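You operate a simulated robot arm through the tools that you are given. There is no shell and no other tool.

You run a simulated robot arm. Do the job below in one go: nothing can be reset, and whatever is moved stays where it is left.

Task
Put the white cloth on the counter away on the right end of the bench. Take the purple cloth on the counter and put it away on the sink table top. Take the grey cup and put it on top of the pastry pack on the top of the wooden table. Close the far counter drawer. Open the right door of the tall fridge, put the round pastry from the counter on the fridge shelf marked baked, then shut the door. Fetch the pastry box from the top of the steel table and set it on the top of the steel box. Push the upper right door shut. Fetch the blue pack from the top of the table and set it on the top of the steel stand. Do these in any order.

It is judged by the outcome, as a careful person would: the job done as asked, and still so three seconds after it is handed in. It fails if anything else is knocked over, pushed out of place, dropped, spilled or broken. Flat cloth is picked up by pressing the open fingertips on it (5 to 10 N) and closing them slowly along it; thin cloth reads only 2 to 8 mm in the jaws.

Robot
A 7-joint arm with a two-finger gripper on a trunk, on a base that drives. Base frame: it is fixed to the floor where the robot stands at the start and does not move with it; the origin is under the middle of the robot, x ahead of it, y to its left, z up. Readings come in cm, degrees, newtons and seconds.
With the tool pointing down near the work surface it reaches from about 38 to 80 cm from the robot's upright axis, wherever it stands. Its first joint turns from -143.0 to 143.0 degrees. Places, roughly: blue pack (7x15x4 cm) [530, -100, 70]; far counter drawer [150, 40, 70]; fridge shelf marked BAKED [420, 140, 130]; grey cup (12x12x9 cm) [30, -30, 90]; pastry box [325, 175, 100]; pastry pack [50, -225, 75]; purple cloth (11x7x4 cm) [70, -30, 80]; right door of the tall fridge [420, 110, 90]; right end of the bench [-120, -60, 80]; round pastry (7x6x3 cm) [240, -30, 80]; sink table top [-70, -270, 80]; top of the steel box [180, -260, 130]; top of the steel stand [580, -390, 80]; upper right door [560, -30, 130]; white cloth (7x11x3 cm) [50, -20, 80]. Payload 2.45 kg.
Tool frame: the origin (TCP) lies between the finger pads and is the grasp point; the fingertips stand 2.6 cm ahead of it; z points along the fingers, y is the line along which they close. Largest opening 9.6 cm; the body of the gripper starts 6.9 cm behind the TCP.
Orientation is that of the tool frame in the base frame, as [roll, pitch, yaw] about the fixed x, y, z axes, in that order (R = Rz(yaw) Ry(pitch) Rx(roll)). With the fingers straight down and closing along the base's y, the tool's x points along the base's -x, its y along +y and its z along -z.

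Tools
- The arm moves only by the tool jog_arm. Its argument "commands" is a list that holds one entry, the list of rows, each a list of 7 numbers: the shift along the tool's x, y, z in units of 20 mm (1.0 is 20 mm), then the turn, a rotation vector about the tool's x, y, z in units of 6 degrees (1.0 is 6 degrees), then the opening, from 0 (shut) to 1 (fully open). In form: [[[x, y, z, rx, ry, rz, grip], ...]]. A call has 1 to 20 rows; each row shifts and turns the commanded pose from where the row before left it, along the tool's axes as they then stand. A call with a number of a shift or a turn outside -1 to 1 is refused whole. A row lasts 0.2 s, in which the tool goes at most 5 cm and 8.6 degrees; a call with a longer step from one row to the next is refused whole, and so is a gripper value outside its range. A pose out of reach is approached as far as the arm can. The call stops where the force on the tool passes 40 N (or 10 N more than at its start, if that is more) or the arm is blocked; 0.2 s more then pass. The fingers move at their own pace and stop on an object; they squeeze with about 26 N. The grip force told is the motor's: it shows also when the fingers shut on nothing. Time passes only in rows, and 0.2 s behind the last, so rows that do not move let the fingers close. It gives the time, the measured TCP pose, the force on the tool (base axes), the opening and the grip force at its end, in the units of the frame above (readings bear some noise), with the torque about the TCP (base axes, N m) and any sound that the robot's microphone picked up, and new pictures: "views" is both (left out), scene, wrist or none.
- Cameras (640 x 400 px; columns grow to the right, rows downward): "scene" is now at [-6.57, 10.29, 153.99]; the picture's right is [-1.00, 0.04, 0.00], its down [0.03, 0.75, -0.66] and it looks along [-0.03, -0.66, -0.75] (base axes); focal length 235 px, centre (320, 200). "wrist" rides on the gripper at [8.2, 0.3, -9.8] in the tool frame; the picture's right is [-0.04, 1.00, 0.00], its down [-0.73, -0.03, -0.68] and it looks along [-0.68, -0.03, 0.73] (tool axes); focal length 256 px, centre (320, 200). There is no depth. A picture from a camera that has moved, and an enlarged one, comes with that camera's place and axes in the base frame and with its lens. The place of the scene camera against the robot may be out by one fixed shift of up to 2.5 cm in any direction.
- move_column(by): slides the trunk up (or, below 0, down) by that many cm; the arm and the scene camera ride with it, the base frame stays. It gives what a move gives, with no picture.
- roll_base(legs): drives the robot by 1 to 6 legs, each [ahead, turn to the left] in cm and degrees, along the robot's own axes; the way and the turn of a leg run together, so that a leg with both is an arc; at most 150 cm and 180 degrees a leg. The arm and the cameras ride along, it lands a little off, and it stops where it bumps. It gives what a move gives, and a new picture of the scene camera.
- pan_tilt(pan, tilt): turns the head with the scene camera to pan (to the left, within 155 degrees either way) and tilt (down, from -29 to 69), counted from straight ahead of the robot. It gives what a move gives, and a new picture of the scene camera.
- zoom(camera, box): a new picture of the part [left, top, right, bottom] of that camera's present view, enlarged. The clock stands still meanwhile.
- finish_job(): hands the job in; it is judged then, once.

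Nothing tells you exact positions but the pictures and the camera data. Unless the task says otherwise, let go and move clear before handing in.

The tools are called as a command line: name --argument value ..., lists and objects as JSON in quotes. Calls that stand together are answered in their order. jog_arm: Moves the arm, as the interface text tells. Its arguments: {"type":"object","properties":{"commands":{"type":"array","items":{"type":"array","items":{"type":"array","items":{"type":"number"}}}},"views":{"type":"string","enum":["both","scene","wrist","none"]}},"required":["commands"]} The other tools are called the same way: move_column (by) slides the trunk up or down; roll_base (legs) drives the base; pan_tilt (pan, tilt) turns the head that bears the scene camera; zoom (camera, box) takes an enlarged picture of a part of a camera's view; finish_job () hands the job in.

At the start:

```text
time_s: 0.0
tool_pos: [14.52, -47.41, 114.13]
ee_rot: [-180.0, 0.0, 179.9]
contact_force: [-1.0, -0.1, 1.1]
wrist_torque: [-0.04, 0.02, 0.0]
gripper_width: 9.6
grip_force: 0.1
trunk travel left (down, up): [-57.5, 6.5]
robot x, y, heading: [-0.2, 0.27, -0.1]
head pan, tilt: [-92.3, 48.4]
```

scene: 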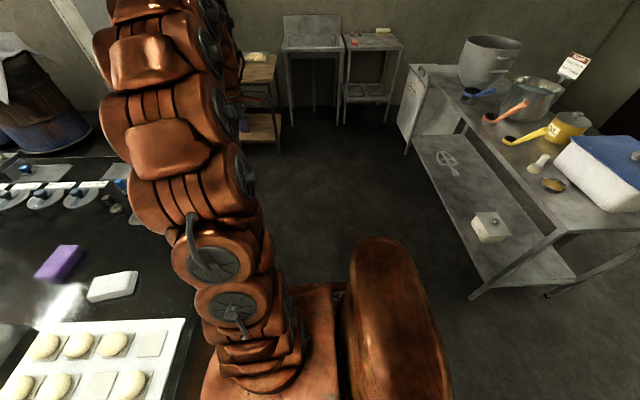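
wrist: 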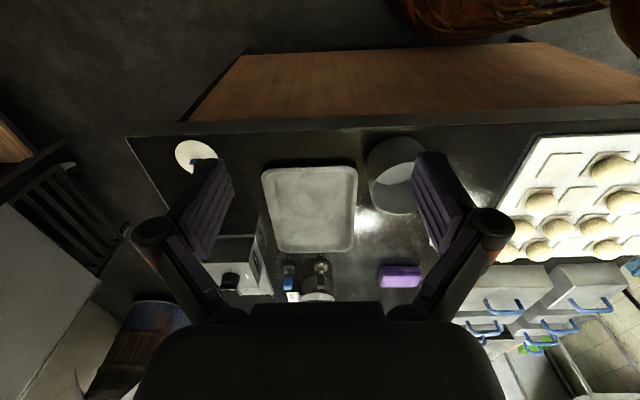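

The scene camera looks to the robot's right over a counter with cloths and dough, and the wrist camera shows the counter from above. I'll survey the room first.

pan_tilt --pan -45 --tilt 35

pan_tilt --pan 0 --tilt 25

pan_tilt --pan 50 --tilt 35

pan_tilt --pan -140 --tilt 35

pan_tilt --pan 140 --tilt 35

```text
time_s: 1.1
tool_pos: [14.56, -47.28, 114.23]
ee_rot: [180.0, 0.0, 179.9]
contact_force: [-0.5, 0.3, -0.6]
wrist_torque: [-0.01, 0.02, -0.01]
gripper_width: 9.6
grip_force: 0.0
trunk travel left (down, up): [-57.5, 6.5]
robot x, y, heading: [0.33, 0.0, -0.0]
head pan, tilt: [-45.0, 35.0]
camera scene: at [-0.03, 11.9, 155.94], right [-0.71, -0.71, 0.0], down [-0.41, 0.41, -0.82], along [0.58, -0.58, -0.57], focal length 235 px, centre (320, 200)
```

scene: 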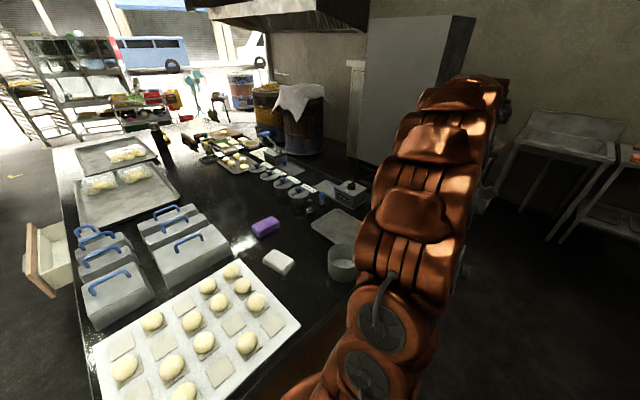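

```text
time_s: 2.3
tool_pos: [14.53, -47.39, 114.18]
ee_rot: [-180.0, 0.0, 179.9]
contact_force: [-1.1, -0.6, 0.3]
wrist_torque: [0.01, -0.02, 0.02]
gripper_width: 9.58
grip_force: 0.1
trunk travel left (down, up): [-57.5, 6.5]
robot x, y, heading: [-0.11, -0.27, 0.1]
head pan, tilt: [0.0, 25.0]
camera scene: at [2.96, 18.12, 157.52], right [0.0, -1.0, 0.0], down [-0.42, 0.0, -0.91], along [0.91, 0.0, -0.42], focal length 235 px, centre (320, 200)
```

scene: 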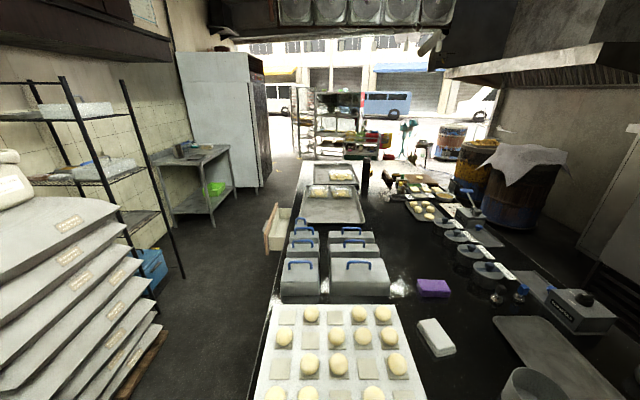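

```text
time_s: 3.5
tool_pos: [14.56, -47.23, 114.17]
ee_rot: [-179.9, 0.0, 179.9]
contact_force: [-0.3, 0.8, -0.2]
wrist_torque: [0.0, 0.01, -0.03]
gripper_width: 9.62
grip_force: 0.0
trunk travel left (down, up): [-57.5, 6.5]
robot x, y, heading: [-0.57, -0.22, -0.1]
head pan, tilt: [50.0, 35.0]
camera scene: at [-0.59, 24.88, 155.95], right [0.77, -0.64, 0.0], down [-0.37, -0.44, -0.82], along [0.53, 0.63, -0.57], focal length 235 px, centre (320, 200)
```

scene: 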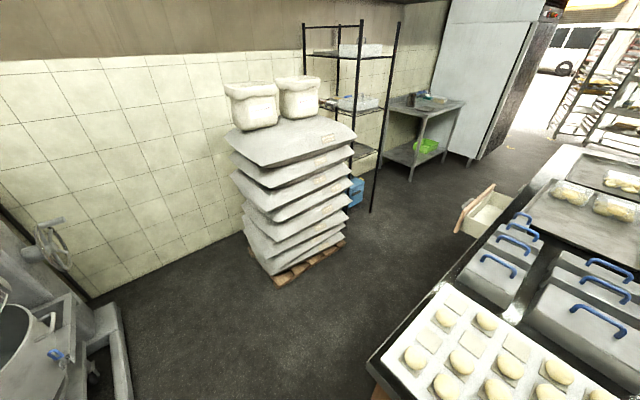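

```text
time_s: 6.3
tool_pos: [14.57, -47.3, 114.12]
ee_rot: [-180.0, 0.0, 180.0]
contact_force: [-0.1, 1.3, 0.5]
wrist_torque: [-0.01, 0.04, 0.03]
gripper_width: 9.6
grip_force: 0.1
trunk travel left (down, up): [-57.5, 6.5]
robot x, y, heading: [0.19, -0.16, 0.1]
head pan, tilt: [-140.0, 35.0]
camera scene: at [-13.0, 12.47, 155.94], right [-0.64, 0.77, 0.0], down [0.44, 0.37, -0.82], along [-0.63, -0.53, -0.57], focal length 235 px, centre (320, 200)
```

scene: 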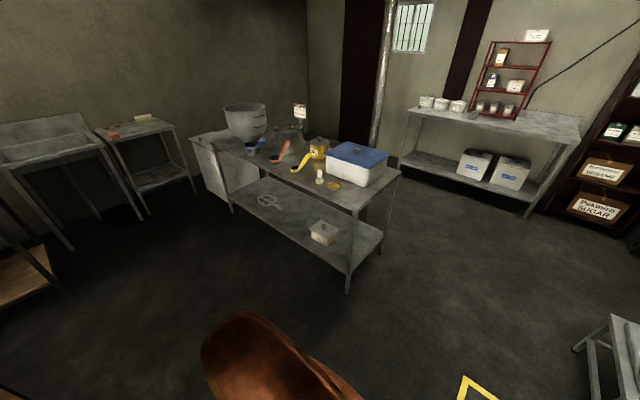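

```text
time_s: 10.1
tool_pos: [14.46, -47.26, 114.24]
ee_rot: [-179.8, 0.0, 179.9]
contact_force: [-0.3, -0.8, -0.1]
wrist_torque: [0.01, -0.01, -0.01]
gripper_width: 9.58
grip_force: 0.1
trunk travel left (down, up): [-57.5, 6.5]
robot x, y, heading: [0.03, -0.08, 0.1]
head pan, tilt: [140.0, 35.0]
camera scene: at [-13.0, 23.8, 155.95], right [0.64, 0.77, 0.0], down [0.44, -0.37, -0.82], along [-0.63, 0.53, -0.57], focal length 235 px, centre (320, 200)
```

scene: 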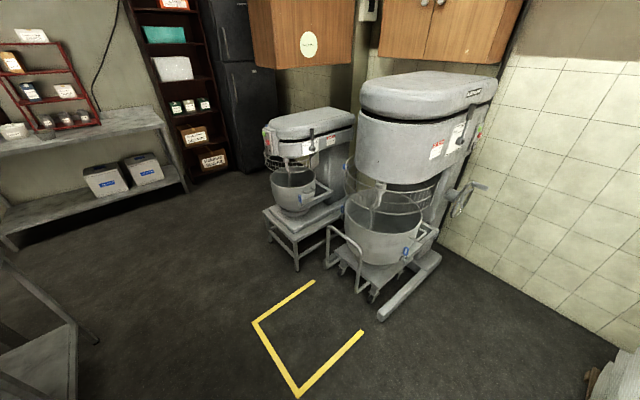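

The counter runs ahead (near edge about x=26, y from about -82 to 40), with the bench behind-right and the sink to the right. I'll zoom in on the parts before moving.

pan_tilt --pan -10 --tilt 15

zoom --camera "scene" --box '[160, 60, 480, 260]'

zoom --camera "scene" --box '[240, 60, 400, 160]'

zoom --camera "scene" --box '[320, 130, 640, 330]'

pan_tilt --pan -100 --tilt 30

zoom --camera "scene" --box '[160, 60, 480, 260]'

```text
time_s: 12.5
tool_pos: [14.47, -47.33, 114.11]
ee_rot: [180.0, 0.0, 179.9]
contact_force: [0.5, -0.8, -0.2]
wrist_torque: [0.0, 0.0, 0.01]
gripper_width: 9.61
grip_force: 0.0
trunk travel left (down, up): [-57.5, 6.5]
robot x, y, heading: [-0.06, 0.02, 0.0]
head pan, tilt: [-10.0, 15.0]
camera scene: at [2.94, 16.51, 159.15], right [-0.17, -0.98, 0.0], down [-0.25, 0.04, -0.97], along [0.95, -0.17, -0.26], focal length 235 px, centre (320, 200)
```

scene: 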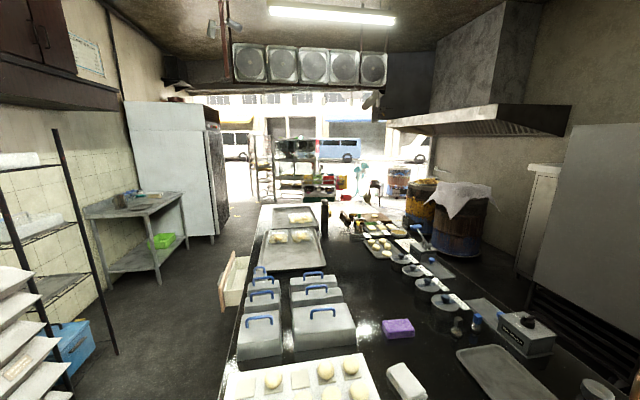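

```text
2.00 times, centred on (320, 160) of scene
camera zoom: at [2.94, 16.51, 159.15], right [-0.17, -0.98, 0.0], down [-0.25, 0.04, -0.97], along [0.95, -0.17, -0.26], focal length 470 px, centre (320, 280)
```

zoom: 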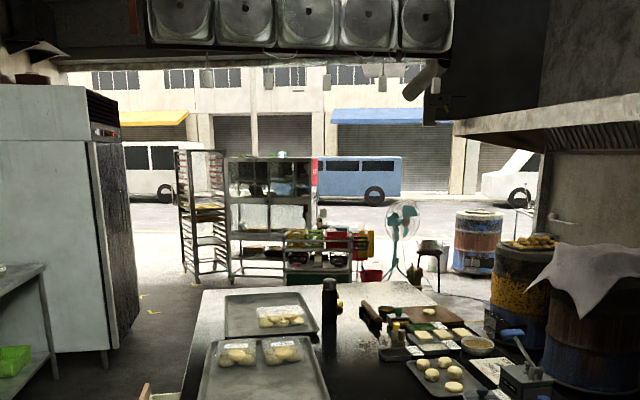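

```text
4.00 times, centred on (320, 110) of scene
camera zoom: at [2.94, 16.51, 159.15], right [-0.17, -0.98, 0.0], down [-0.25, 0.04, -0.97], along [0.95, -0.17, -0.26], focal length 939 px, centre (320, 560)
```

zoom: 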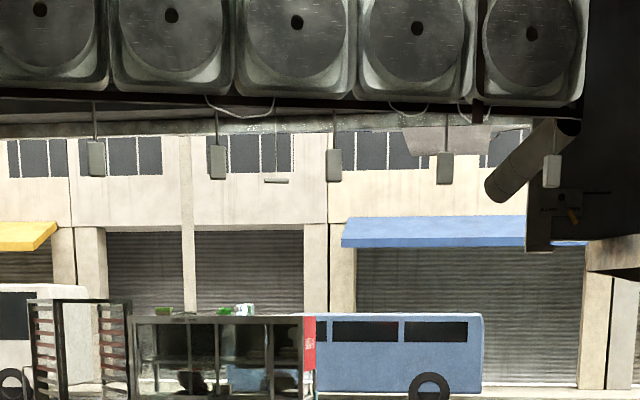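

```text
2.00 times, centred on (480, 230) of scene
camera zoom: at [2.94, 16.51, 159.15], right [-0.17, -0.98, 0.0], down [-0.25, 0.04, -0.97], along [0.95, -0.17, -0.26], focal length 470 px, centre (0, 140)
```

zoom: 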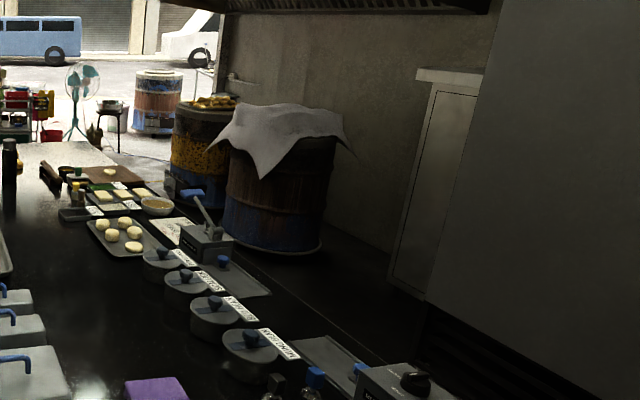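

```text
time_s: 14.1
tool_pos: [14.42, -47.47, 114.27]
ee_rot: [-180.0, 0.0, 179.9]
contact_force: [0.4, -0.1, -0.2]
wrist_torque: [0.03, 0.01, -0.05]
gripper_width: 9.61
grip_force: 0.1
trunk travel left (down, up): [-57.5, 6.5]
robot x, y, heading: [0.14, 0.06, 0.1]
head pan, tilt: [-100.0, 30.0]
camera scene: at [-7.82, 9.22, 156.73], right [-0.98, 0.17, 0.0], down [0.09, 0.49, -0.87], along [-0.15, -0.85, -0.5], focal length 235 px, centre (320, 200)
```

scene: 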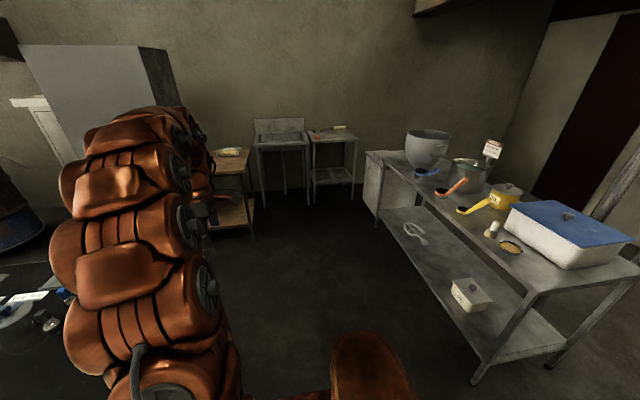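

```text
2.00 times, centred on (320, 160) of scene
camera zoom: at [-7.82, 9.22, 156.73], right [-0.98, 0.17, 0.0], down [0.09, 0.49, -0.87], along [-0.15, -0.85, -0.5], focal length 470 px, centre (320, 280)
```

zoom: 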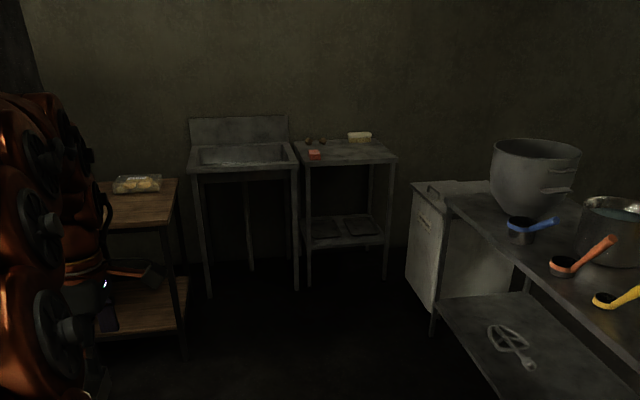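

The cup is near (37, -34) in the wrist view. I'll move the tool over it and triangulate.

jog_arm --commands '[[[-1, 0.6, 0, 0, 0, 0, 1], [-1, 0.6, 0, 0, 0, 0, 1], [-1, 0.6, 0, 0, 0, 0, 1], [-1, 0.6, 0, 0, 0, 0, 1], [-1, 0.6, 0, 0, 0, 0, 1], [-1, 0.6, 0, 0, 0, 0, 1], [0, 0, 0, 0, 0, 0, 1], [0, 0, 0, 0, 0, 0, 1]]]'

```text
time_s: 15.9
tool_pos: [26.38, -40.35, 114.15]
ee_rot: [180.0, 0.0, 179.9]
contact_force: [0.4, 0.0, 0.3]
wrist_torque: [0.02, 0.01, 0.02]
gripper_width: 9.59
grip_force: 0.1
trunk travel left (down, up): [-57.5, 6.5]
robot x, y, heading: [-0.27, -0.2, 0.1]
head pan, tilt: [-100.0, 30.0]
camera scene: at [-7.82, 9.23, 156.72], right [-0.98, 0.17, 0.0], down [0.09, 0.49, -0.87], along [-0.15, -0.85, -0.5], focal length 235 px, centre (320, 200)
camera wrist: at [18.28, -40.01, 124.06], right [0.04, 1.0, 0.0], down [0.73, -0.03, 0.68], along [0.68, -0.03, -0.73], focal length 256 px, centre (320, 200)
```

scene: 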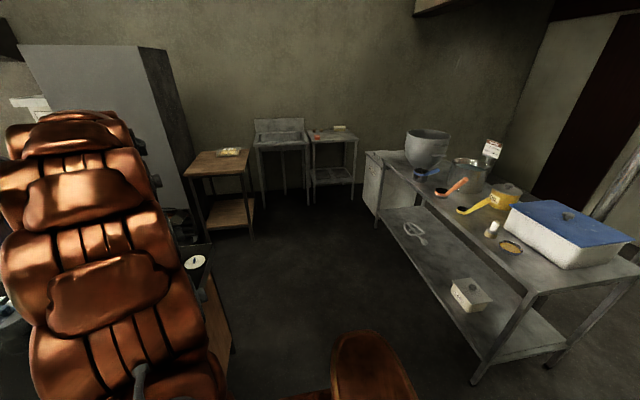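
wrist: 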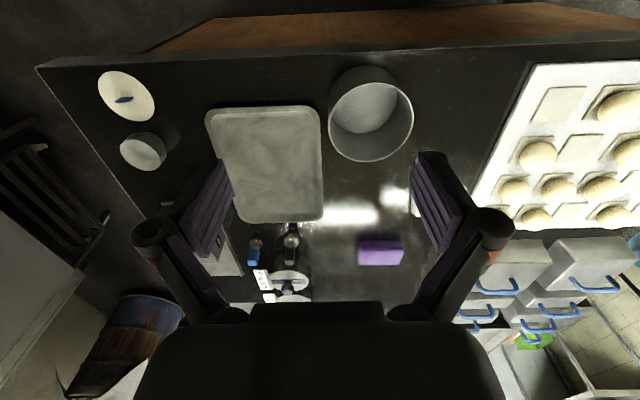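

zoom --camera "wrist" --box '[300, 50, 460, 150]'

```text
4.00 times, centred on (380, 100) of wrist
camera zoom: at [18.28, -40.01, 124.06], right [0.04, 1.0, 0.0], down [0.73, -0.03, 0.68], along [0.68, -0.03, -0.73], focal length 1024 px, centre (80, 600)
```

zoom: 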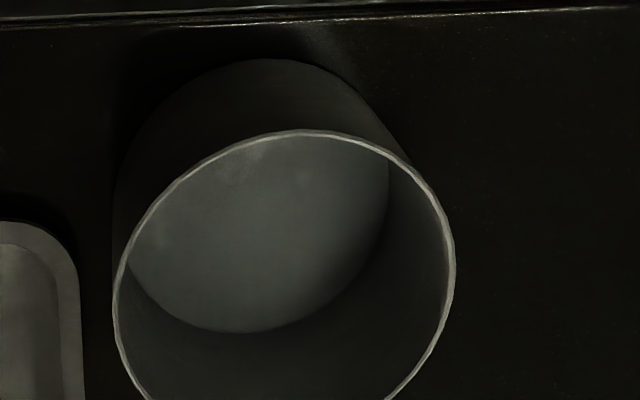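

jog_arm --commands '[[[-0.6, 0.897, 0, 0, 0, 0, 0.6], [-0.6, 0.897, 0, 0, 0, 0, 0.6], [-0.6, 0.897, 0, 0, 0, 0, 0.6], [-0.6, 0.897, 0, 0, 0, 0, 0.6], [-0.6, 0.897, 0, 0, 0, 0, 0.6], [-0.6, 0.897, 0, 0, 0, 0, 0.6], [-0.6, 0.897, 0, 0, 0, 0, 0.6], [0, 0, 1, 0, 0, 0, 0.6], [0, 0, 1, 0, 0, 0, 0.6], [0, 0, 1, 0, 0, 0, 0.6], [0, 0, 1, 0, 0, 0, 0.6], [0, 0, 1, 0, 0, 0, 0.6], [0, 0, 1, 0, 0, 0, 0.6], [0, 0, 1, 0, 0, 0, 0.6], [0, 0, 1, 0, 0, 0, 0.6], [0, 0, 0, 0, 0, 0, 0.6], [0, 0, 0, 0, 0, 0, 0.6]]]' --views "wrist"

```text
time_s: 19.5
tool_pos: [35.01, -27.53, 98.3]
ee_rot: [180.0, 0.0, 180.0]
contact_force: [0.5, -0.2, -0.3]
wrist_torque: [0.0, -0.02, -0.05]
gripper_width: 5.74
grip_force: 0.0
trunk travel left (down, up): [-57.5, 6.5]
robot x, y, heading: [0.42, -0.37, 0.1]
head pan, tilt: [-100.0, 30.0]
camera wrist: at [26.97, -27.21, 108.12], right [0.04, 1.0, 0.0], down [0.73, -0.03, 0.68], along [0.68, -0.03, -0.73], focal length 256 px, centre (320, 200)
```

wrist: 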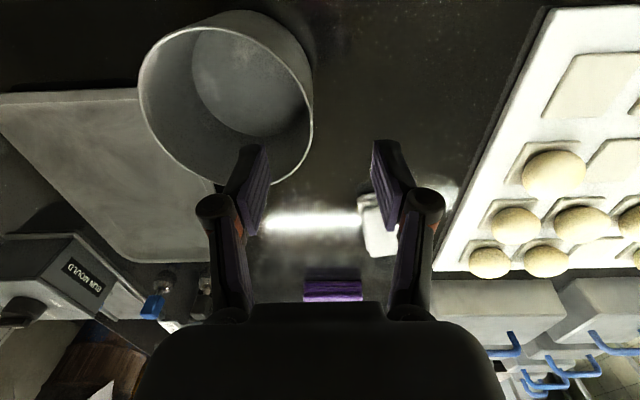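

jog_arm --commands '[[[0.2, -0.25, 0, 0, 0, 0, 0.6], [0, 0, 1, 0, 0, 0, 0.6], [0, 0, 1, 0, 0, 0, 0.6], [0, 0, 1, 0, 0, 0, 0.6], [0, 0, 1, 0, 0, 0, 0.6], [0, 0, 1, 0, 0, 0, 0.6], [0, 0, 0.15, 0, 0, 0, 0.6], [0, 0, 0, 0, 0, 0, 0.6]]]' --views "wrist"

zoom --camera "wrist" --box '[160, 80, 480, 280]'

```text
time_s: 21.3
tool_pos: [34.65, -28.1, 87.91]
ee_rot: [-180.0, 0.1, 179.9]
contact_force: [-0.1, -0.9, 0.6]
wrist_torque: [0.02, 0.0, -0.03]
gripper_width: 5.74
grip_force: 0.1
trunk travel left (down, up): [-57.5, 6.5]
robot x, y, heading: [-0.31, -0.17, -0.2]
head pan, tilt: [-100.0, 30.0]
camera wrist: at [26.5, -27.68, 97.79], right [0.04, 1.0, 0.0], down [0.73, -0.03, 0.68], along [0.68, -0.03, -0.73], focal length 256 px, centre (320, 200)
```

wrist: 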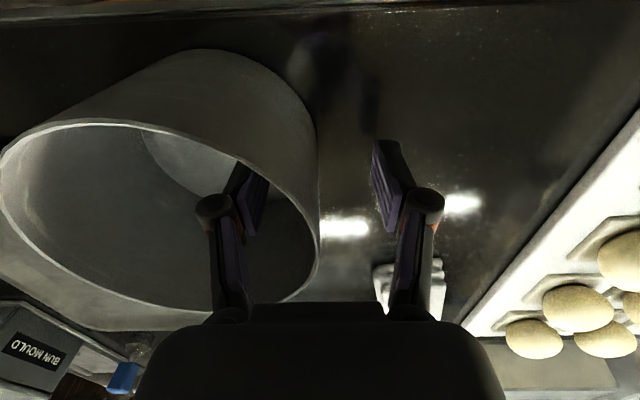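

```text
2.00 times, centred on (320, 180) of wrist
camera zoom: at [26.5, -27.68, 97.79], right [0.04, 1.0, 0.0], down [0.73, -0.03, 0.68], along [0.68, -0.03, -0.73], focal length 512 px, centre (320, 240)
```

zoom: 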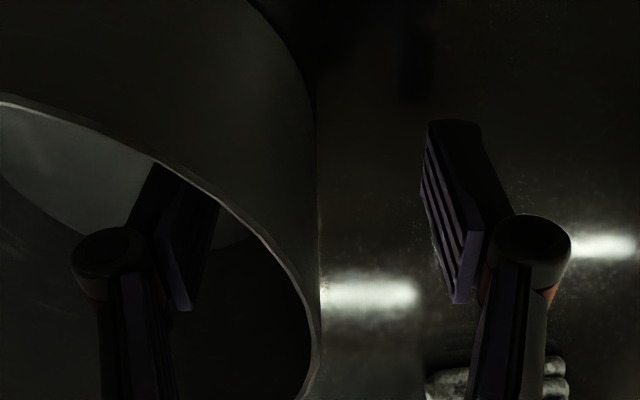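

The wall is well between the fingers. Close on it, then lift.

jog_arm --commands '[[[0, 0, 0, 0, 0, 0, 0.4], [0, 0, 0, 0, 0, 0, 0.2], [0, 0, 0, 0, 0, 0, 0], [0, 0, 0, 0, 0, 0, 0], [0, 0, 0, 0, 0, 0, 0], [0, 0, 0, 0, 0, 0, 0]]]' --views "wrist"

```text
time_s: 22.7
tool_pos: [34.62, -28.1, 87.91]
ee_rot: [-179.9, 0.0, 179.9]
contact_force: [0.1, 0.0, 0.5]
wrist_torque: [-0.01, -0.01, 0.01]
gripper_width: 0.62
grip_force: 26.3
trunk travel left (down, up): [-57.5, 6.5]
robot x, y, heading: [0.17, -0.04, 0.2]
head pan, tilt: [-100.0, 30.0]
camera wrist: at [26.49, -27.67, 97.79], right [0.04, 1.0, 0.0], down [0.73, -0.03, 0.68], along [0.68, -0.03, -0.73], focal length 256 px, centre (320, 200)
```

wrist: 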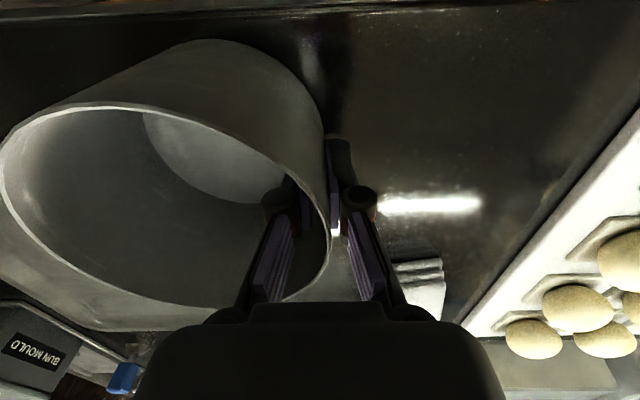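

jog_arm --commands '[[[0, 0, -0.5, 0, 0, 0, 0], [0, 0, -1, 0, 0, 0, 0], [0, 0, -1, 0, 0, 0, 0], [0, 0, -1, 0, 0, 0, 0], [0, 0, -1, 0, 0, 0, 0], [0, 0, -1, 0, 0, 0, 0], [0, 0, -1, 0, 0, 0, 0], [0, 0, -1, 0, 0, 0, 0], [0, 0, -1, 0, 0, 0, 0], [0, 0, -1, 0, 0, 0, 0], [0, 0, -1, 0, 0, 0, 0], [0, 0, -1, 0, 0, 0, 0], [0, 0, -1, 0, 0, 0, 0], [0, 0, 0, 0, 0, 0, 0]]]' --views "both"

roll_base --legs '[[-10, 0], [0, -90]]'

```text
time_s: 25.7
tool_pos: [34.59, -28.05, 112.91]
ee_rot: [179.9, -0.2, -180.0]
contact_force: [0.2, 0.2, -0.4]
wrist_torque: [0.06, -0.01, 0.02]
gripper_width: 0.62
grip_force: 26.1
trunk travel left (down, up): [-57.5, 6.5]
robot x, y, heading: [0.17, -0.16, -0.1]
head pan, tilt: [-100.0, 30.0]
camera scene: at [-7.82, 9.24, 156.72], right [-0.98, 0.17, 0.0], down [0.09, 0.49, -0.87], along [-0.15, -0.85, -0.5], focal length 235 px, centre (320, 200)
camera wrist: at [26.43, -27.73, 122.73], right [0.04, 1.0, 0.0], down [0.73, -0.03, 0.68], along [0.68, -0.03, -0.73], focal length 256 px, centre (320, 200)
```

scene: 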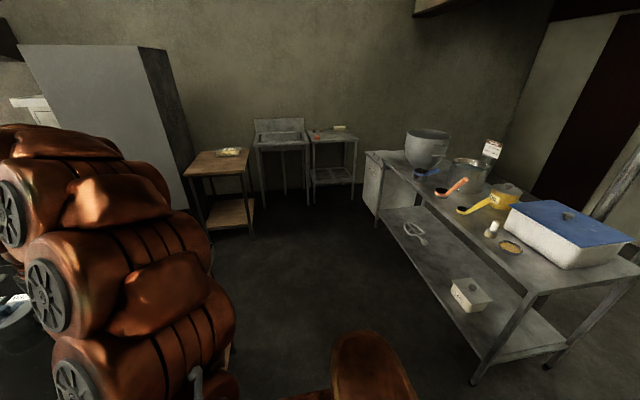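
wrist: 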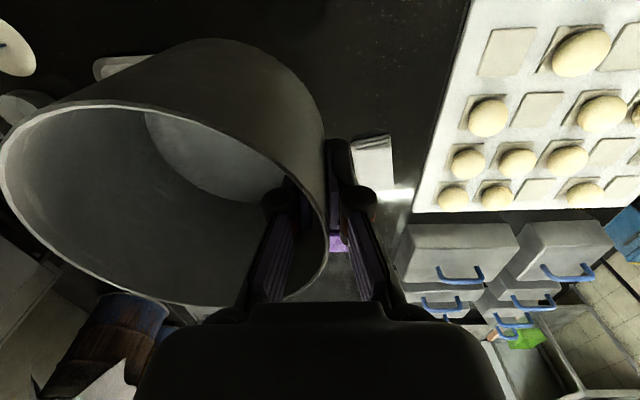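

```text
time_s: 30.7
tool_pos: [-37.62, -34.8, 112.75]
ee_rot: [-180.0, -0.1, 90.5]
contact_force: [-0.2, 0.1, -1.3]
wrist_torque: [-0.01, -0.06, 0.03]
gripper_width: 0.59
grip_force: 26.4
trunk travel left (down, up): [-57.5, 6.5]
robot x, y, heading: [-10.0, 0.14, -89.6]
head pan, tilt: [-100.0, 30.0]
camera scene: at [-1.88, 6.63, 156.72], right [0.16, 0.99, 0.0], down [0.49, -0.08, -0.87], along [-0.85, 0.14, -0.5], focal length 235 px, centre (320, 200)
```

scene: 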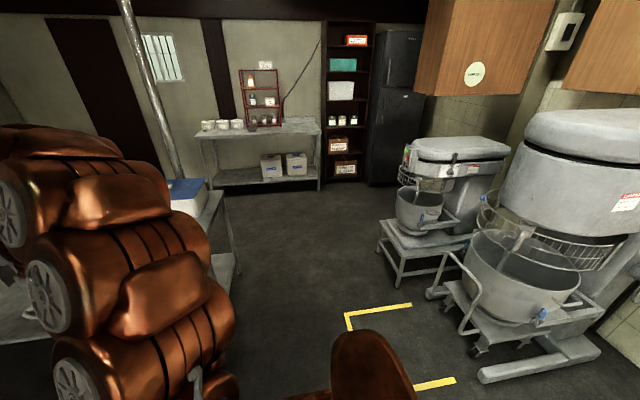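

pan_tilt --pan 20 --tilt 35

roll_base --legs '[[105, 0]]'

```text
time_s: 32.7
tool_pos: [-37.48, -34.8, 112.88]
ee_rot: [-179.9, 0.1, 90.5]
contact_force: [-0.7, 0.0, -1.3]
wrist_torque: [0.01, -0.06, 0.03]
gripper_width: 0.58
grip_force: 26.2
trunk travel left (down, up): [-57.5, 6.5]
robot x, y, heading: [-9.5, -0.22, -89.4]
head pan, tilt: [20.0, 35.0]
camera scene: at [10.13, -3.11, 155.95], right [-0.94, -0.35, 0.0], down [-0.2, 0.54, -0.82], along [0.29, -0.77, -0.57], focal length 235 px, centre (320, 200)
```

scene: 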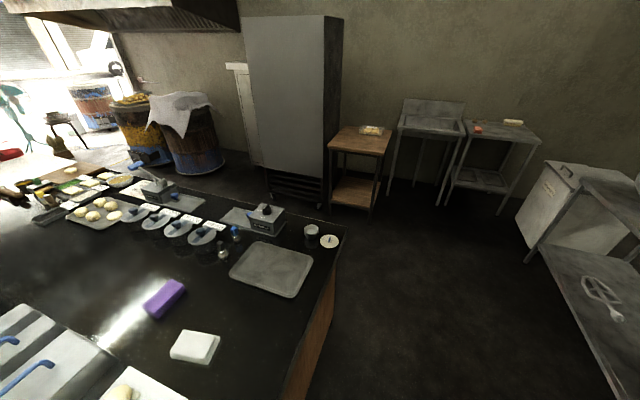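

```text
time_s: 38.1
tool_pos: [-37.71, -140.39, 112.74]
ee_rot: [180.0, 0.0, 89.7]
contact_force: [0.0, 0.1, -0.4]
wrist_torque: [-0.02, -0.07, 0.01]
gripper_width: 0.62
grip_force: 25.6
trunk travel left (down, up): [-57.5, 6.5]
robot x, y, heading: [-9.44, -106.14, -90.2]
head pan, tilt: [20.0, 35.0]
camera scene: at [10.41, -109.46, 155.94], right [-0.94, -0.34, 0.0], down [-0.19, 0.54, -0.82], along [0.28, -0.77, -0.57], focal length 235 px, centre (320, 200)
```

scene: 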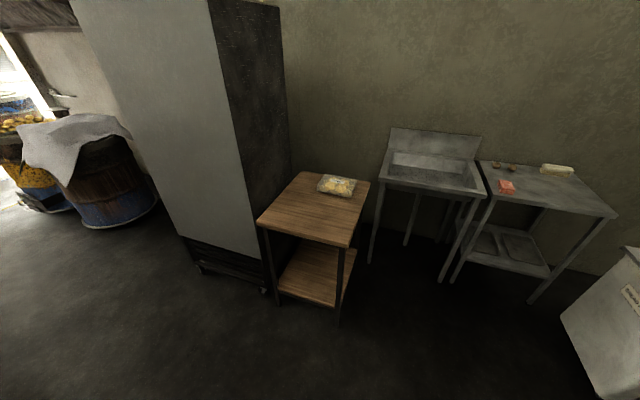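

roll_base --legs '[[0, 39], [61, 0]]'

```text
time_s: 43.3
tool_pos: [27.91, -197.17, 112.85]
ee_rot: [179.9, 0.0, 128.8]
contact_force: [-0.2, -0.2, -1.4]
wrist_torque: [-0.01, -0.04, 0.0]
gripper_width: 0.62
grip_force: 26.1
trunk travel left (down, up): [-57.5, 6.5]
robot x, y, heading: [27.96, -152.99, -51.1]
head pan, tilt: [20.0, 35.0]
camera scene: at [45.49, -142.12, 155.95], right [-0.52, -0.86, 0.0], down [-0.49, 0.3, -0.82], along [0.7, -0.42, -0.57], focal length 235 px, centre (320, 200)
```

scene: 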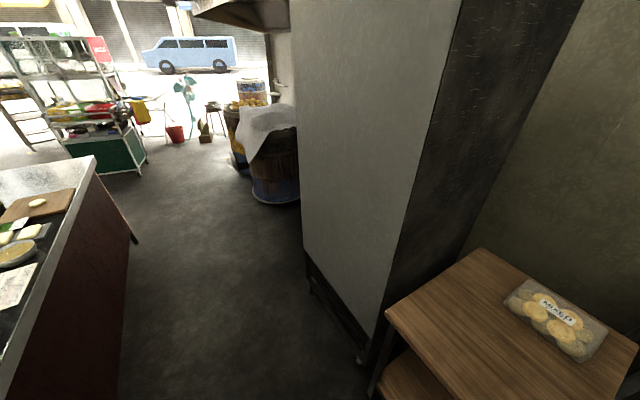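

jog_arm --commands '[[[0, 0, 0, 0, 0, -1, 0], [0, 0, 0, 0, 0, -1, 0], [0, 0, 0, 0, 0, -1, 0], [0, 0, 0, 0, 0, -1, 0], [0, 0, 0, 0, 0, -1, 0], [0, 0, 0, 0, 0, -1, 0], [0, 0, 0, 0, 0, -1, 0], [0, 0, 0, 0, 0, -1, 0], [0, 0, 0, 0, 0, -0.5, 0], [0, 0, 0, 0, 0, 0, 0]]]' --views "wrist"

pan_tilt --pan -25 --tilt 50

```text
time_s: 45.5
tool_pos: [27.82, -197.27, 112.83]
ee_rot: [-180.0, 0.0, 179.9]
contact_force: [0.6, 0.8, -0.7]
wrist_torque: [0.08, 0.02, 0.0]
gripper_width: 0.6
grip_force: 25.6
trunk travel left (down, up): [-57.5, 6.5]
robot x, y, heading: [28.05, -152.87, -51.3]
head pan, tilt: [20.0, 35.0]
camera wrist: at [19.8, -196.92, 122.73], right [0.04, 1.0, 0.0], down [0.73, -0.03, 0.68], along [0.68, -0.03, -0.73], focal length 256 px, centre (320, 200)
```

wrist: 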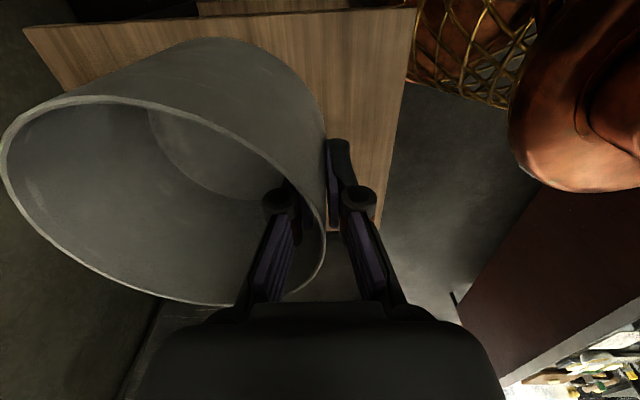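

```text
time_s: 46.7
tool_pos: [27.8, -197.35, 112.89]
ee_rot: [180.0, -0.1, 179.7]
contact_force: [-0.2, -0.1, -1.3]
wrist_torque: [0.04, 0.02, 0.03]
gripper_width: 0.6
grip_force: 26.7
trunk travel left (down, up): [-57.5, 6.5]
robot x, y, heading: [27.9, -152.87, -51.3]
head pan, tilt: [-25.0, 50.0]
camera scene: at [39.81, -145.04, 153.77], right [-0.97, -0.24, 0.0], down [-0.18, 0.74, -0.64], along [0.15, -0.62, -0.77], focal length 235 px, centre (320, 200)
```

scene: 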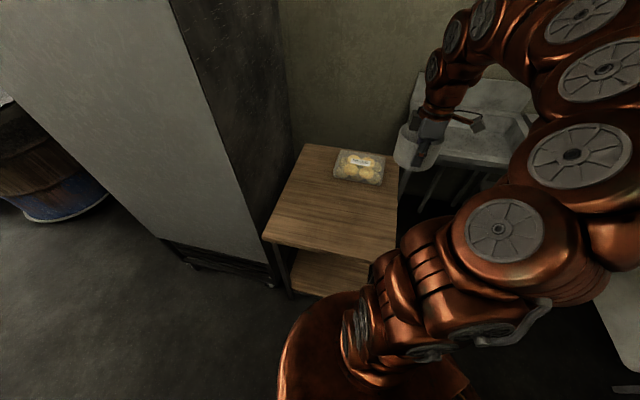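

zoom --camera "scene" --box '[260, 80, 460, 205]'

```text
3.20 times, centred on (360, 142) of scene
camera zoom: at [39.81, -145.04, 153.77], right [-0.97, -0.24, 0.0], down [-0.18, 0.74, -0.64], along [0.15, -0.62, -0.77], focal length 751 px, centre (192, 384)
```

zoom: 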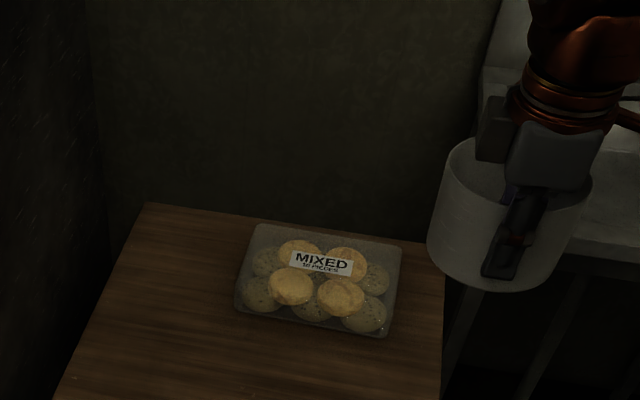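

jog_arm --commands '[[[-0.525, -0.954, 0, 0, 0, 0, 0], [-0.525, -0.954, 0, 0, 0, 0, 0], [-0.525, -0.954, 0, 0, 0, 0, 0], [-0.525, -0.954, 0, 0, 0, 0, 0], [-0.525, -0.954, 0, 0, 0, 0, 0], [-0.525, -0.954, 0, 0, 0, 0, 0], [-0.525, -0.954, 0, 0, 0, 0, 0], [-0.525, -0.954, 0, 0, 0, 0, 0], [-0.525, -0.954, 0, 0, 0, 0, 0], [-0.525, -0.954, 0, 0, 0, 0, 0], [-0.525, -0.954, 0, 0, 0, 0, 0], [-0.525, -0.954, 0, 0, 0, 0, 0], [-0.525, -0.954, 0, 0, 0, 0, 0], [-0.525, -0.954, 0, 0, 0, 0, 0], [0, 0, 0, 0, 0, 0, 0], [0, 0, 0, 0, 0, 0, 0]]]' --views "both"

zoom --camera "scene" --box '[260, 80, 460, 205]'

```text
time_s: 50.1
tool_pos: [41.3, -221.08, 111.05]
ee_rot: [180.0, 0.0, 179.7]
contact_force: [0.1, -0.3, -0.9]
wrist_torque: [0.04, -0.01, -0.02]
gripper_width: 0.6
grip_force: 26.1
out of reach, approached as far as the arm can: row 13, 14
trunk travel left (down, up): [-57.5, 6.5]
robot x, y, heading: [28.21, -152.89, -51.2]
head pan, tilt: [-25.0, 50.0]
camera scene: at [39.8, -145.05, 153.77], right [-0.97, -0.24, 0.0], down [-0.18, 0.74, -0.64], along [0.15, -0.62, -0.77], focal length 235 px, centre (320, 200)
camera wrist: at [33.15, -220.74, 120.95], right [0.04, 1.0, 0.0], down [0.73, -0.03, 0.68], along [0.68, -0.03, -0.73], focal length 256 px, centre (320, 200)
```

scene: 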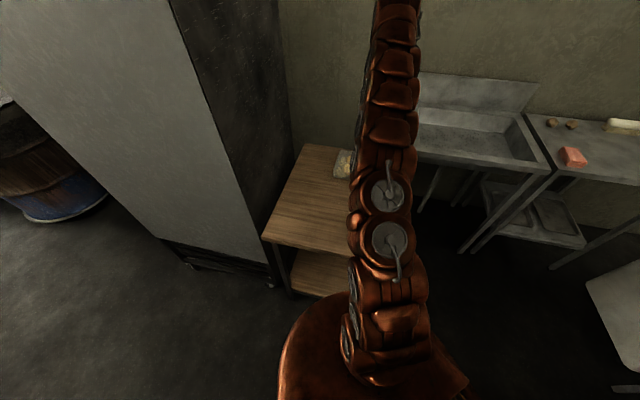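
wrist: 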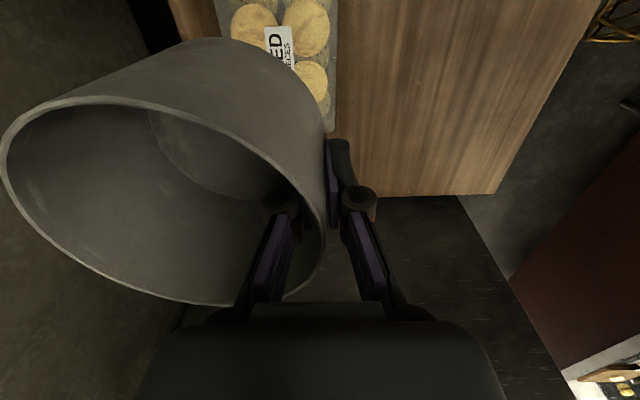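

```text
3.20 times, centred on (360, 142) of scene
camera zoom: at [39.8, -145.05, 153.77], right [-0.97, -0.24, 0.0], down [-0.18, 0.74, -0.64], along [0.15, -0.62, -0.77], focal length 751 px, centre (192, 384)
```

zoom: 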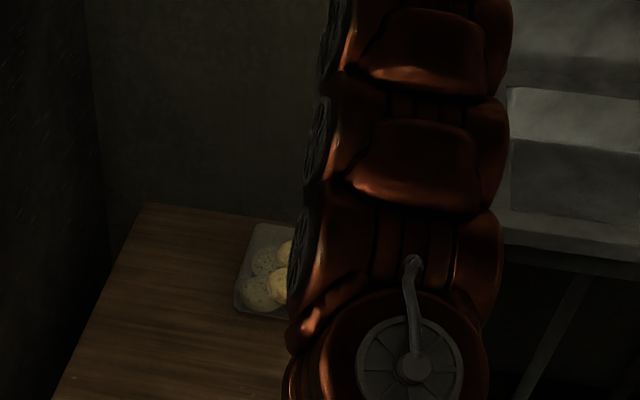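

move_column --by -17

jog_arm --commands '[[[0, 0, 0, 0, 0, 0, 0], [0, 0, 0, 0, 0, 0, 0]]]' --views "both"

```text
time_s: 52.0
tool_pos: [41.26, -221.04, 93.99]
ee_rot: [-180.0, -0.1, 179.6]
contact_force: [0.3, 0.4, -0.6]
wrist_torque: [0.06, 0.01, -0.01]
gripper_width: 0.6
grip_force: 26.1
trunk travel left (down, up): [-40.5, 23.5]
robot x, y, heading: [28.05, -152.57, -51.6]
head pan, tilt: [-25.0, 50.0]
```

```text
time_s: 52.6
tool_pos: [41.34, -221.28, 94.12]
ee_rot: [180.0, 0.0, 179.6]
contact_force: [-0.4, -0.2, -0.8]
wrist_torque: [0.03, 0.0, 0.0]
gripper_width: 0.57
grip_force: 25.6
trunk travel left (down, up): [-40.5, 23.5]
robot x, y, heading: [28.28, -152.72, -51.1]
head pan, tilt: [-25.0, 50.0]
camera scene: at [39.8, -145.05, 136.77], right [-0.97, -0.24, 0.0], down [-0.18, 0.74, -0.64], along [0.15, -0.62, -0.77], focal length 235 px, centre (320, 200)
camera wrist: at [33.14, -220.74, 103.96], right [0.04, 1.0, 0.0], down [0.73, -0.03, 0.68], along [0.68, -0.03, -0.73], focal length 256 px, centre (320, 200)
```

scene: 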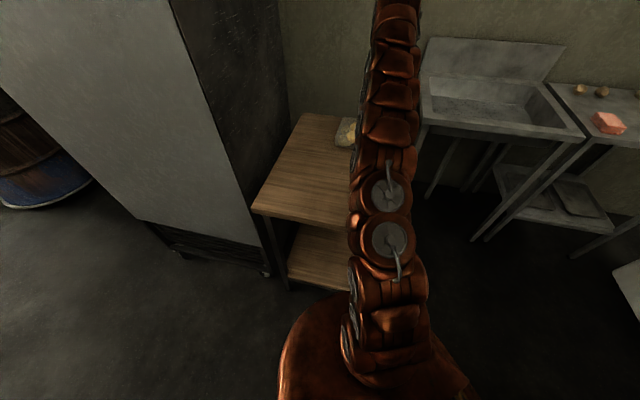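
wrist: 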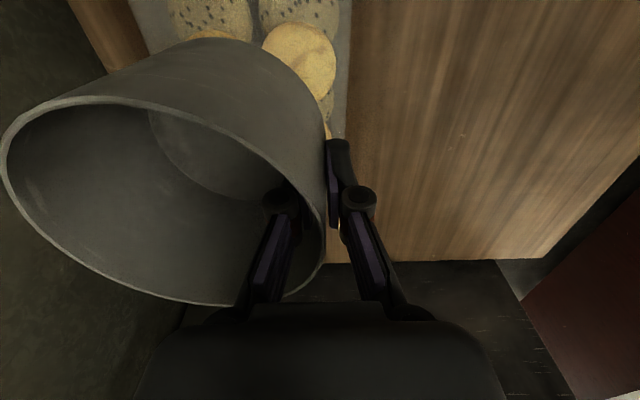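

jog_arm --commands '[[[-0.35, 0, 0, 0, 0, 0, 0], [-0.35, 0, 0, 0, 0, 0, 0], [0, 0, 0.5, 0, 0, 0, 0], [0, 0, 0.5, 0, 0, 0, 0], [0, 0, 0.5, 0, 0, 0, 0], [0, 0, 0.5, 0, 0, 0, 0], [0, 0, 0, 0, 0, 0, 0]]]' --views "wrist"

```text
time_s: 54.2
tool_pos: [42.7, -221.18, 90.0]
ee_rot: [179.9, 0.0, 179.7]
contact_force: [0.7, 0.4, -1.2]
wrist_torque: [0.04, 0.02, 0.0]
gripper_width: 0.62
grip_force: 26.3
trunk travel left (down, up): [-40.5, 23.5]
robot x, y, heading: [27.79, -152.67, -51.2]
head pan, tilt: [-25.0, 50.0]
camera wrist: at [34.55, -220.74, 99.9], right [0.04, 1.0, 0.0], down [0.73, -0.03, 0.68], along [0.68, -0.03, -0.73], focal length 256 px, centre (320, 200)
```

wrist: 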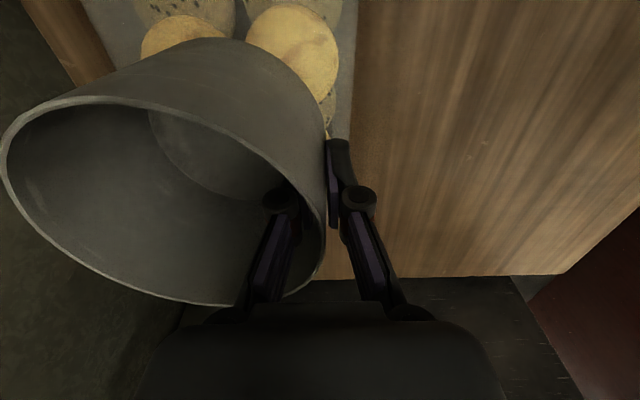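

jog_arm --commands '[[[0, 0, 0.25, 0, 0, 0, 0], [0, 0, 0.25, 0, 0, 0, 0], [0, 0, 0.25, 0, 0, 0, 0], [0, 0, 0, 0, 0, 0, 0]]]' --views "none"

jog_arm --commands '[[[0, 0, 0.2, 0, 0, 0, 0], [0, 0, 0.2, 0, 0, 0, 0], [0, 0, 0, 0, 0, 0, 0]]]' --views "none"

```text
time_s: 55.2
tool_pos: [42.62, -221.22, 88.6]
ee_rot: [180.0, 0.1, 179.7]
contact_force: [0.8, 0.4, -0.8]
wrist_torque: [-0.12, -0.01, 0.05]
gripper_width: 0.6
grip_force: 26.2
trunk travel left (down, up): [-40.5, 23.5]
robot x, y, heading: [28.31, -152.8, -51.0]
head pan, tilt: [-25.0, 50.0]
```

```text
time_s: 56.0
tool_pos: [42.59, -221.05, 87.9]
ee_rot: [-179.8, 0.0, 179.7]
contact_force: [-0.5, -5.2, 27.1]
wrist_torque: [-0.54, 0.01, 0.14]
gripper_width: 0.61
grip_force: 26.0
trunk travel left (down, up): [-40.5, 23.5]
robot x, y, heading: [27.89, -152.59, -51.3]
head pan, tilt: [-25.0, 50.0]
```

jog_arm --commands '[[[0, 0, -0.2, 0, 0, 0, 0], [0, 0, 0, 0, 0, 0, 0], [0, 0, 0, 0, 0, 0, 0.1], [0, 0, 0, 0, 0, 0, 0.2], [0, 0, 0, 0, 0, 0, 0.3], [0, 0, 0, 0, 0, 0, 0.4], [0, 0, 0, 0, 0, 0, 0.45]]]' --views "wrist"

```text
time_s: 57.6
tool_pos: [42.61, -221.03, 88.28]
ee_rot: [180.0, 0.0, 179.7]
contact_force: [-0.3, 0.0, 0.8]
wrist_torque: [-0.01, 0.02, 0.02]
gripper_width: 4.33
grip_force: 0.0
trunk travel left (down, up): [-40.5, 23.5]
robot x, y, heading: [27.78, -153.12, -51.1]
head pan, tilt: [-25.0, 50.0]
camera wrist: at [34.55, -220.71, 98.08], right [0.04, 1.0, 0.0], down [0.73, -0.03, 0.68], along [0.68, -0.03, -0.73], focal length 256 px, centre (320, 200)
```

wrist: 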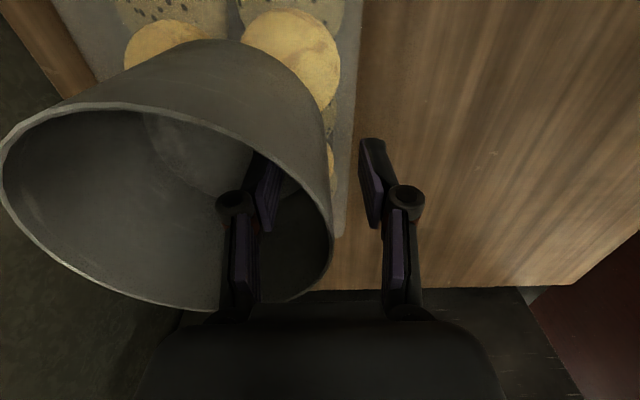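

jog_arm --commands '[[[0, 0, -0.5, 0, 0, 0, 0.45], [0, 0, -0.5, 0, 0, 0, 0.45], [0, 0, -1, 0, 0, 0, 0.45], [0, 0, -1, 0, 0, 0, 0.45], [0, 0, -1, 0, 0, 0, 0.45], [0, 0, -1, 0, 0, 0, 0.45], [0, 0.5, -1, 0, 0, 0, 0.45], [0, 1, -1, 0, 0, 0, 0.45], [0, 1, -1, 0, 0, 0, 0.45], [0, 1, -1, 0, 0, 0, 0.45], [0, 1, 0, 0, 0, 0, 0.45], [0, 1, 0, 0, 0, 0, 0.45], [0, 1, 0, 0, 0, 0, 0.45], [0, 1, 0, 0, 0, 0, 0.45], [0, 1, 0, 0, 0, 0, 0.45], [0, 1, 0, 0, 0, 0, 0.45], [0, 1, 0, 0, 0, 0, 0.45]]]' --views "both"

zoom --camera "scene" --box '[240, 60, 440, 185]'

```text
time_s: 61.2
tool_pos: [42.53, -199.16, 102.57]
ee_rot: [179.9, -0.1, 179.7]
contact_force: [-0.1, 0.6, -0.3]
wrist_torque: [-0.01, -0.04, 0.01]
gripper_width: 4.32
grip_force: 0.0
out of reach, approached as far as the arm can: row 5, 6, 7
trunk travel left (down, up): [-40.5, 23.5]
robot x, y, heading: [28.06, -152.79, -51.1]
head pan, tilt: [-25.0, 50.0]
camera scene: at [39.81, -145.06, 136.77], right [-0.97, -0.24, 0.0], down [-0.18, 0.74, -0.64], along [0.15, -0.62, -0.77], focal length 235 px, centre (320, 200)
camera wrist: at [34.46, -198.78, 112.54], right [0.04, 1.0, 0.0], down [0.73, -0.03, 0.68], along [0.68, -0.03, -0.73], focal length 256 px, centre (320, 200)
```

scene: 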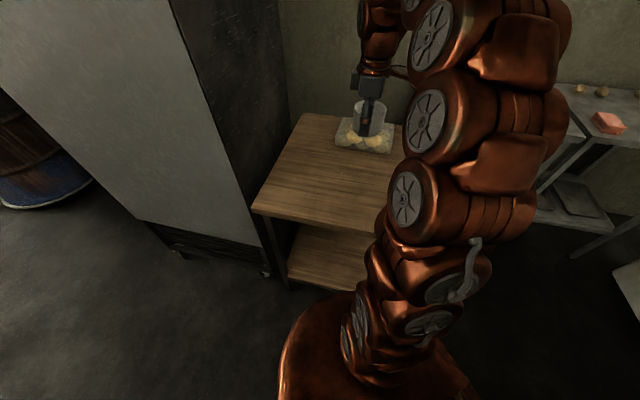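
wrist: 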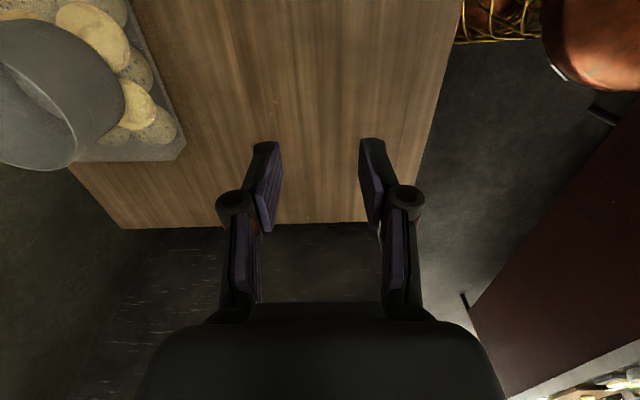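

```text
3.20 times, centred on (340, 122) of scene
camera zoom: at [39.81, -145.06, 136.77], right [-0.97, -0.24, 0.0], down [-0.18, 0.74, -0.64], along [0.15, -0.62, -0.77], focal length 751 px, centre (256, 448)
```

zoom: 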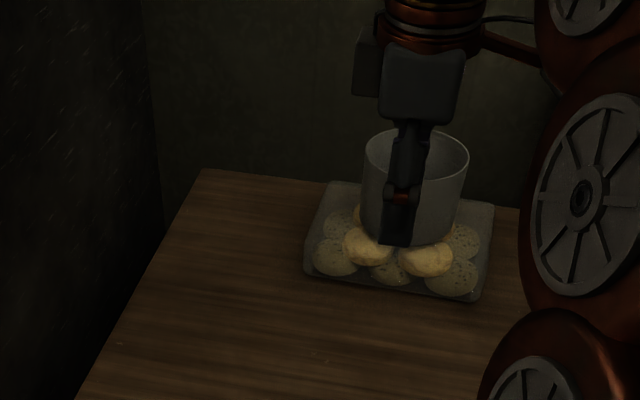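

The cup stands steady on the pastry pack. Next I'll raise the trunk and return to the counter front for the cloths.

move_column --by 18

roll_base --legs '[[-61, 0], [0, 141], [81, 0], [0, -90]]'

```text
time_s: 63.2
tool_pos: [42.43, -199.25, 120.66]
ee_rot: [180.0, 0.0, 179.6]
contact_force: [-0.1, 0.5, 0.3]
wrist_torque: [0.02, 0.0, -0.03]
gripper_width: 4.3
grip_force: 0.1
trunk travel left (down, up): [-58.5, 5.5]
robot x, y, heading: [28.04, -153.01, -51.1]
head pan, tilt: [-25.0, 50.0]
```

```text
time_s: 80.1
tool_pos: [35.68, -44.73, 120.71]
ee_rot: [180.0, 0.0, -129.4]
contact_force: [-0.4, 1.5, -1.2]
wrist_torque: [0.01, 0.0, 0.02]
gripper_width: 4.32
grip_force: 0.1
trunk travel left (down, up): [-58.5, 5.5]
robot x, y, heading: [-9.38, -26.56, 0.0]
head pan, tilt: [-25.0, 50.0]
camera scene: at [-8.55, -11.74, 154.77], right [-0.43, -0.9, 0.0], down [-0.69, 0.33, -0.64], along [0.58, -0.27, -0.77], focal length 235 px, centre (320, 200)
```

scene: 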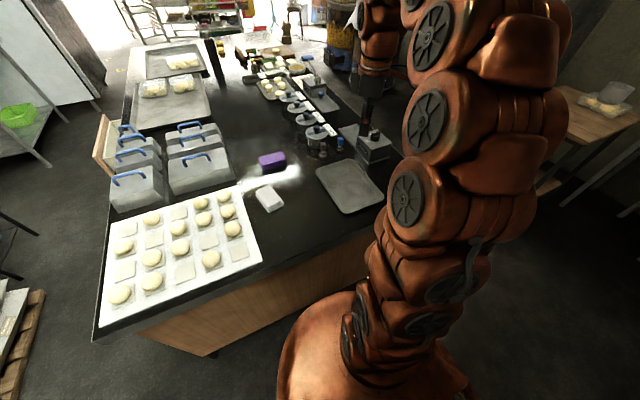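

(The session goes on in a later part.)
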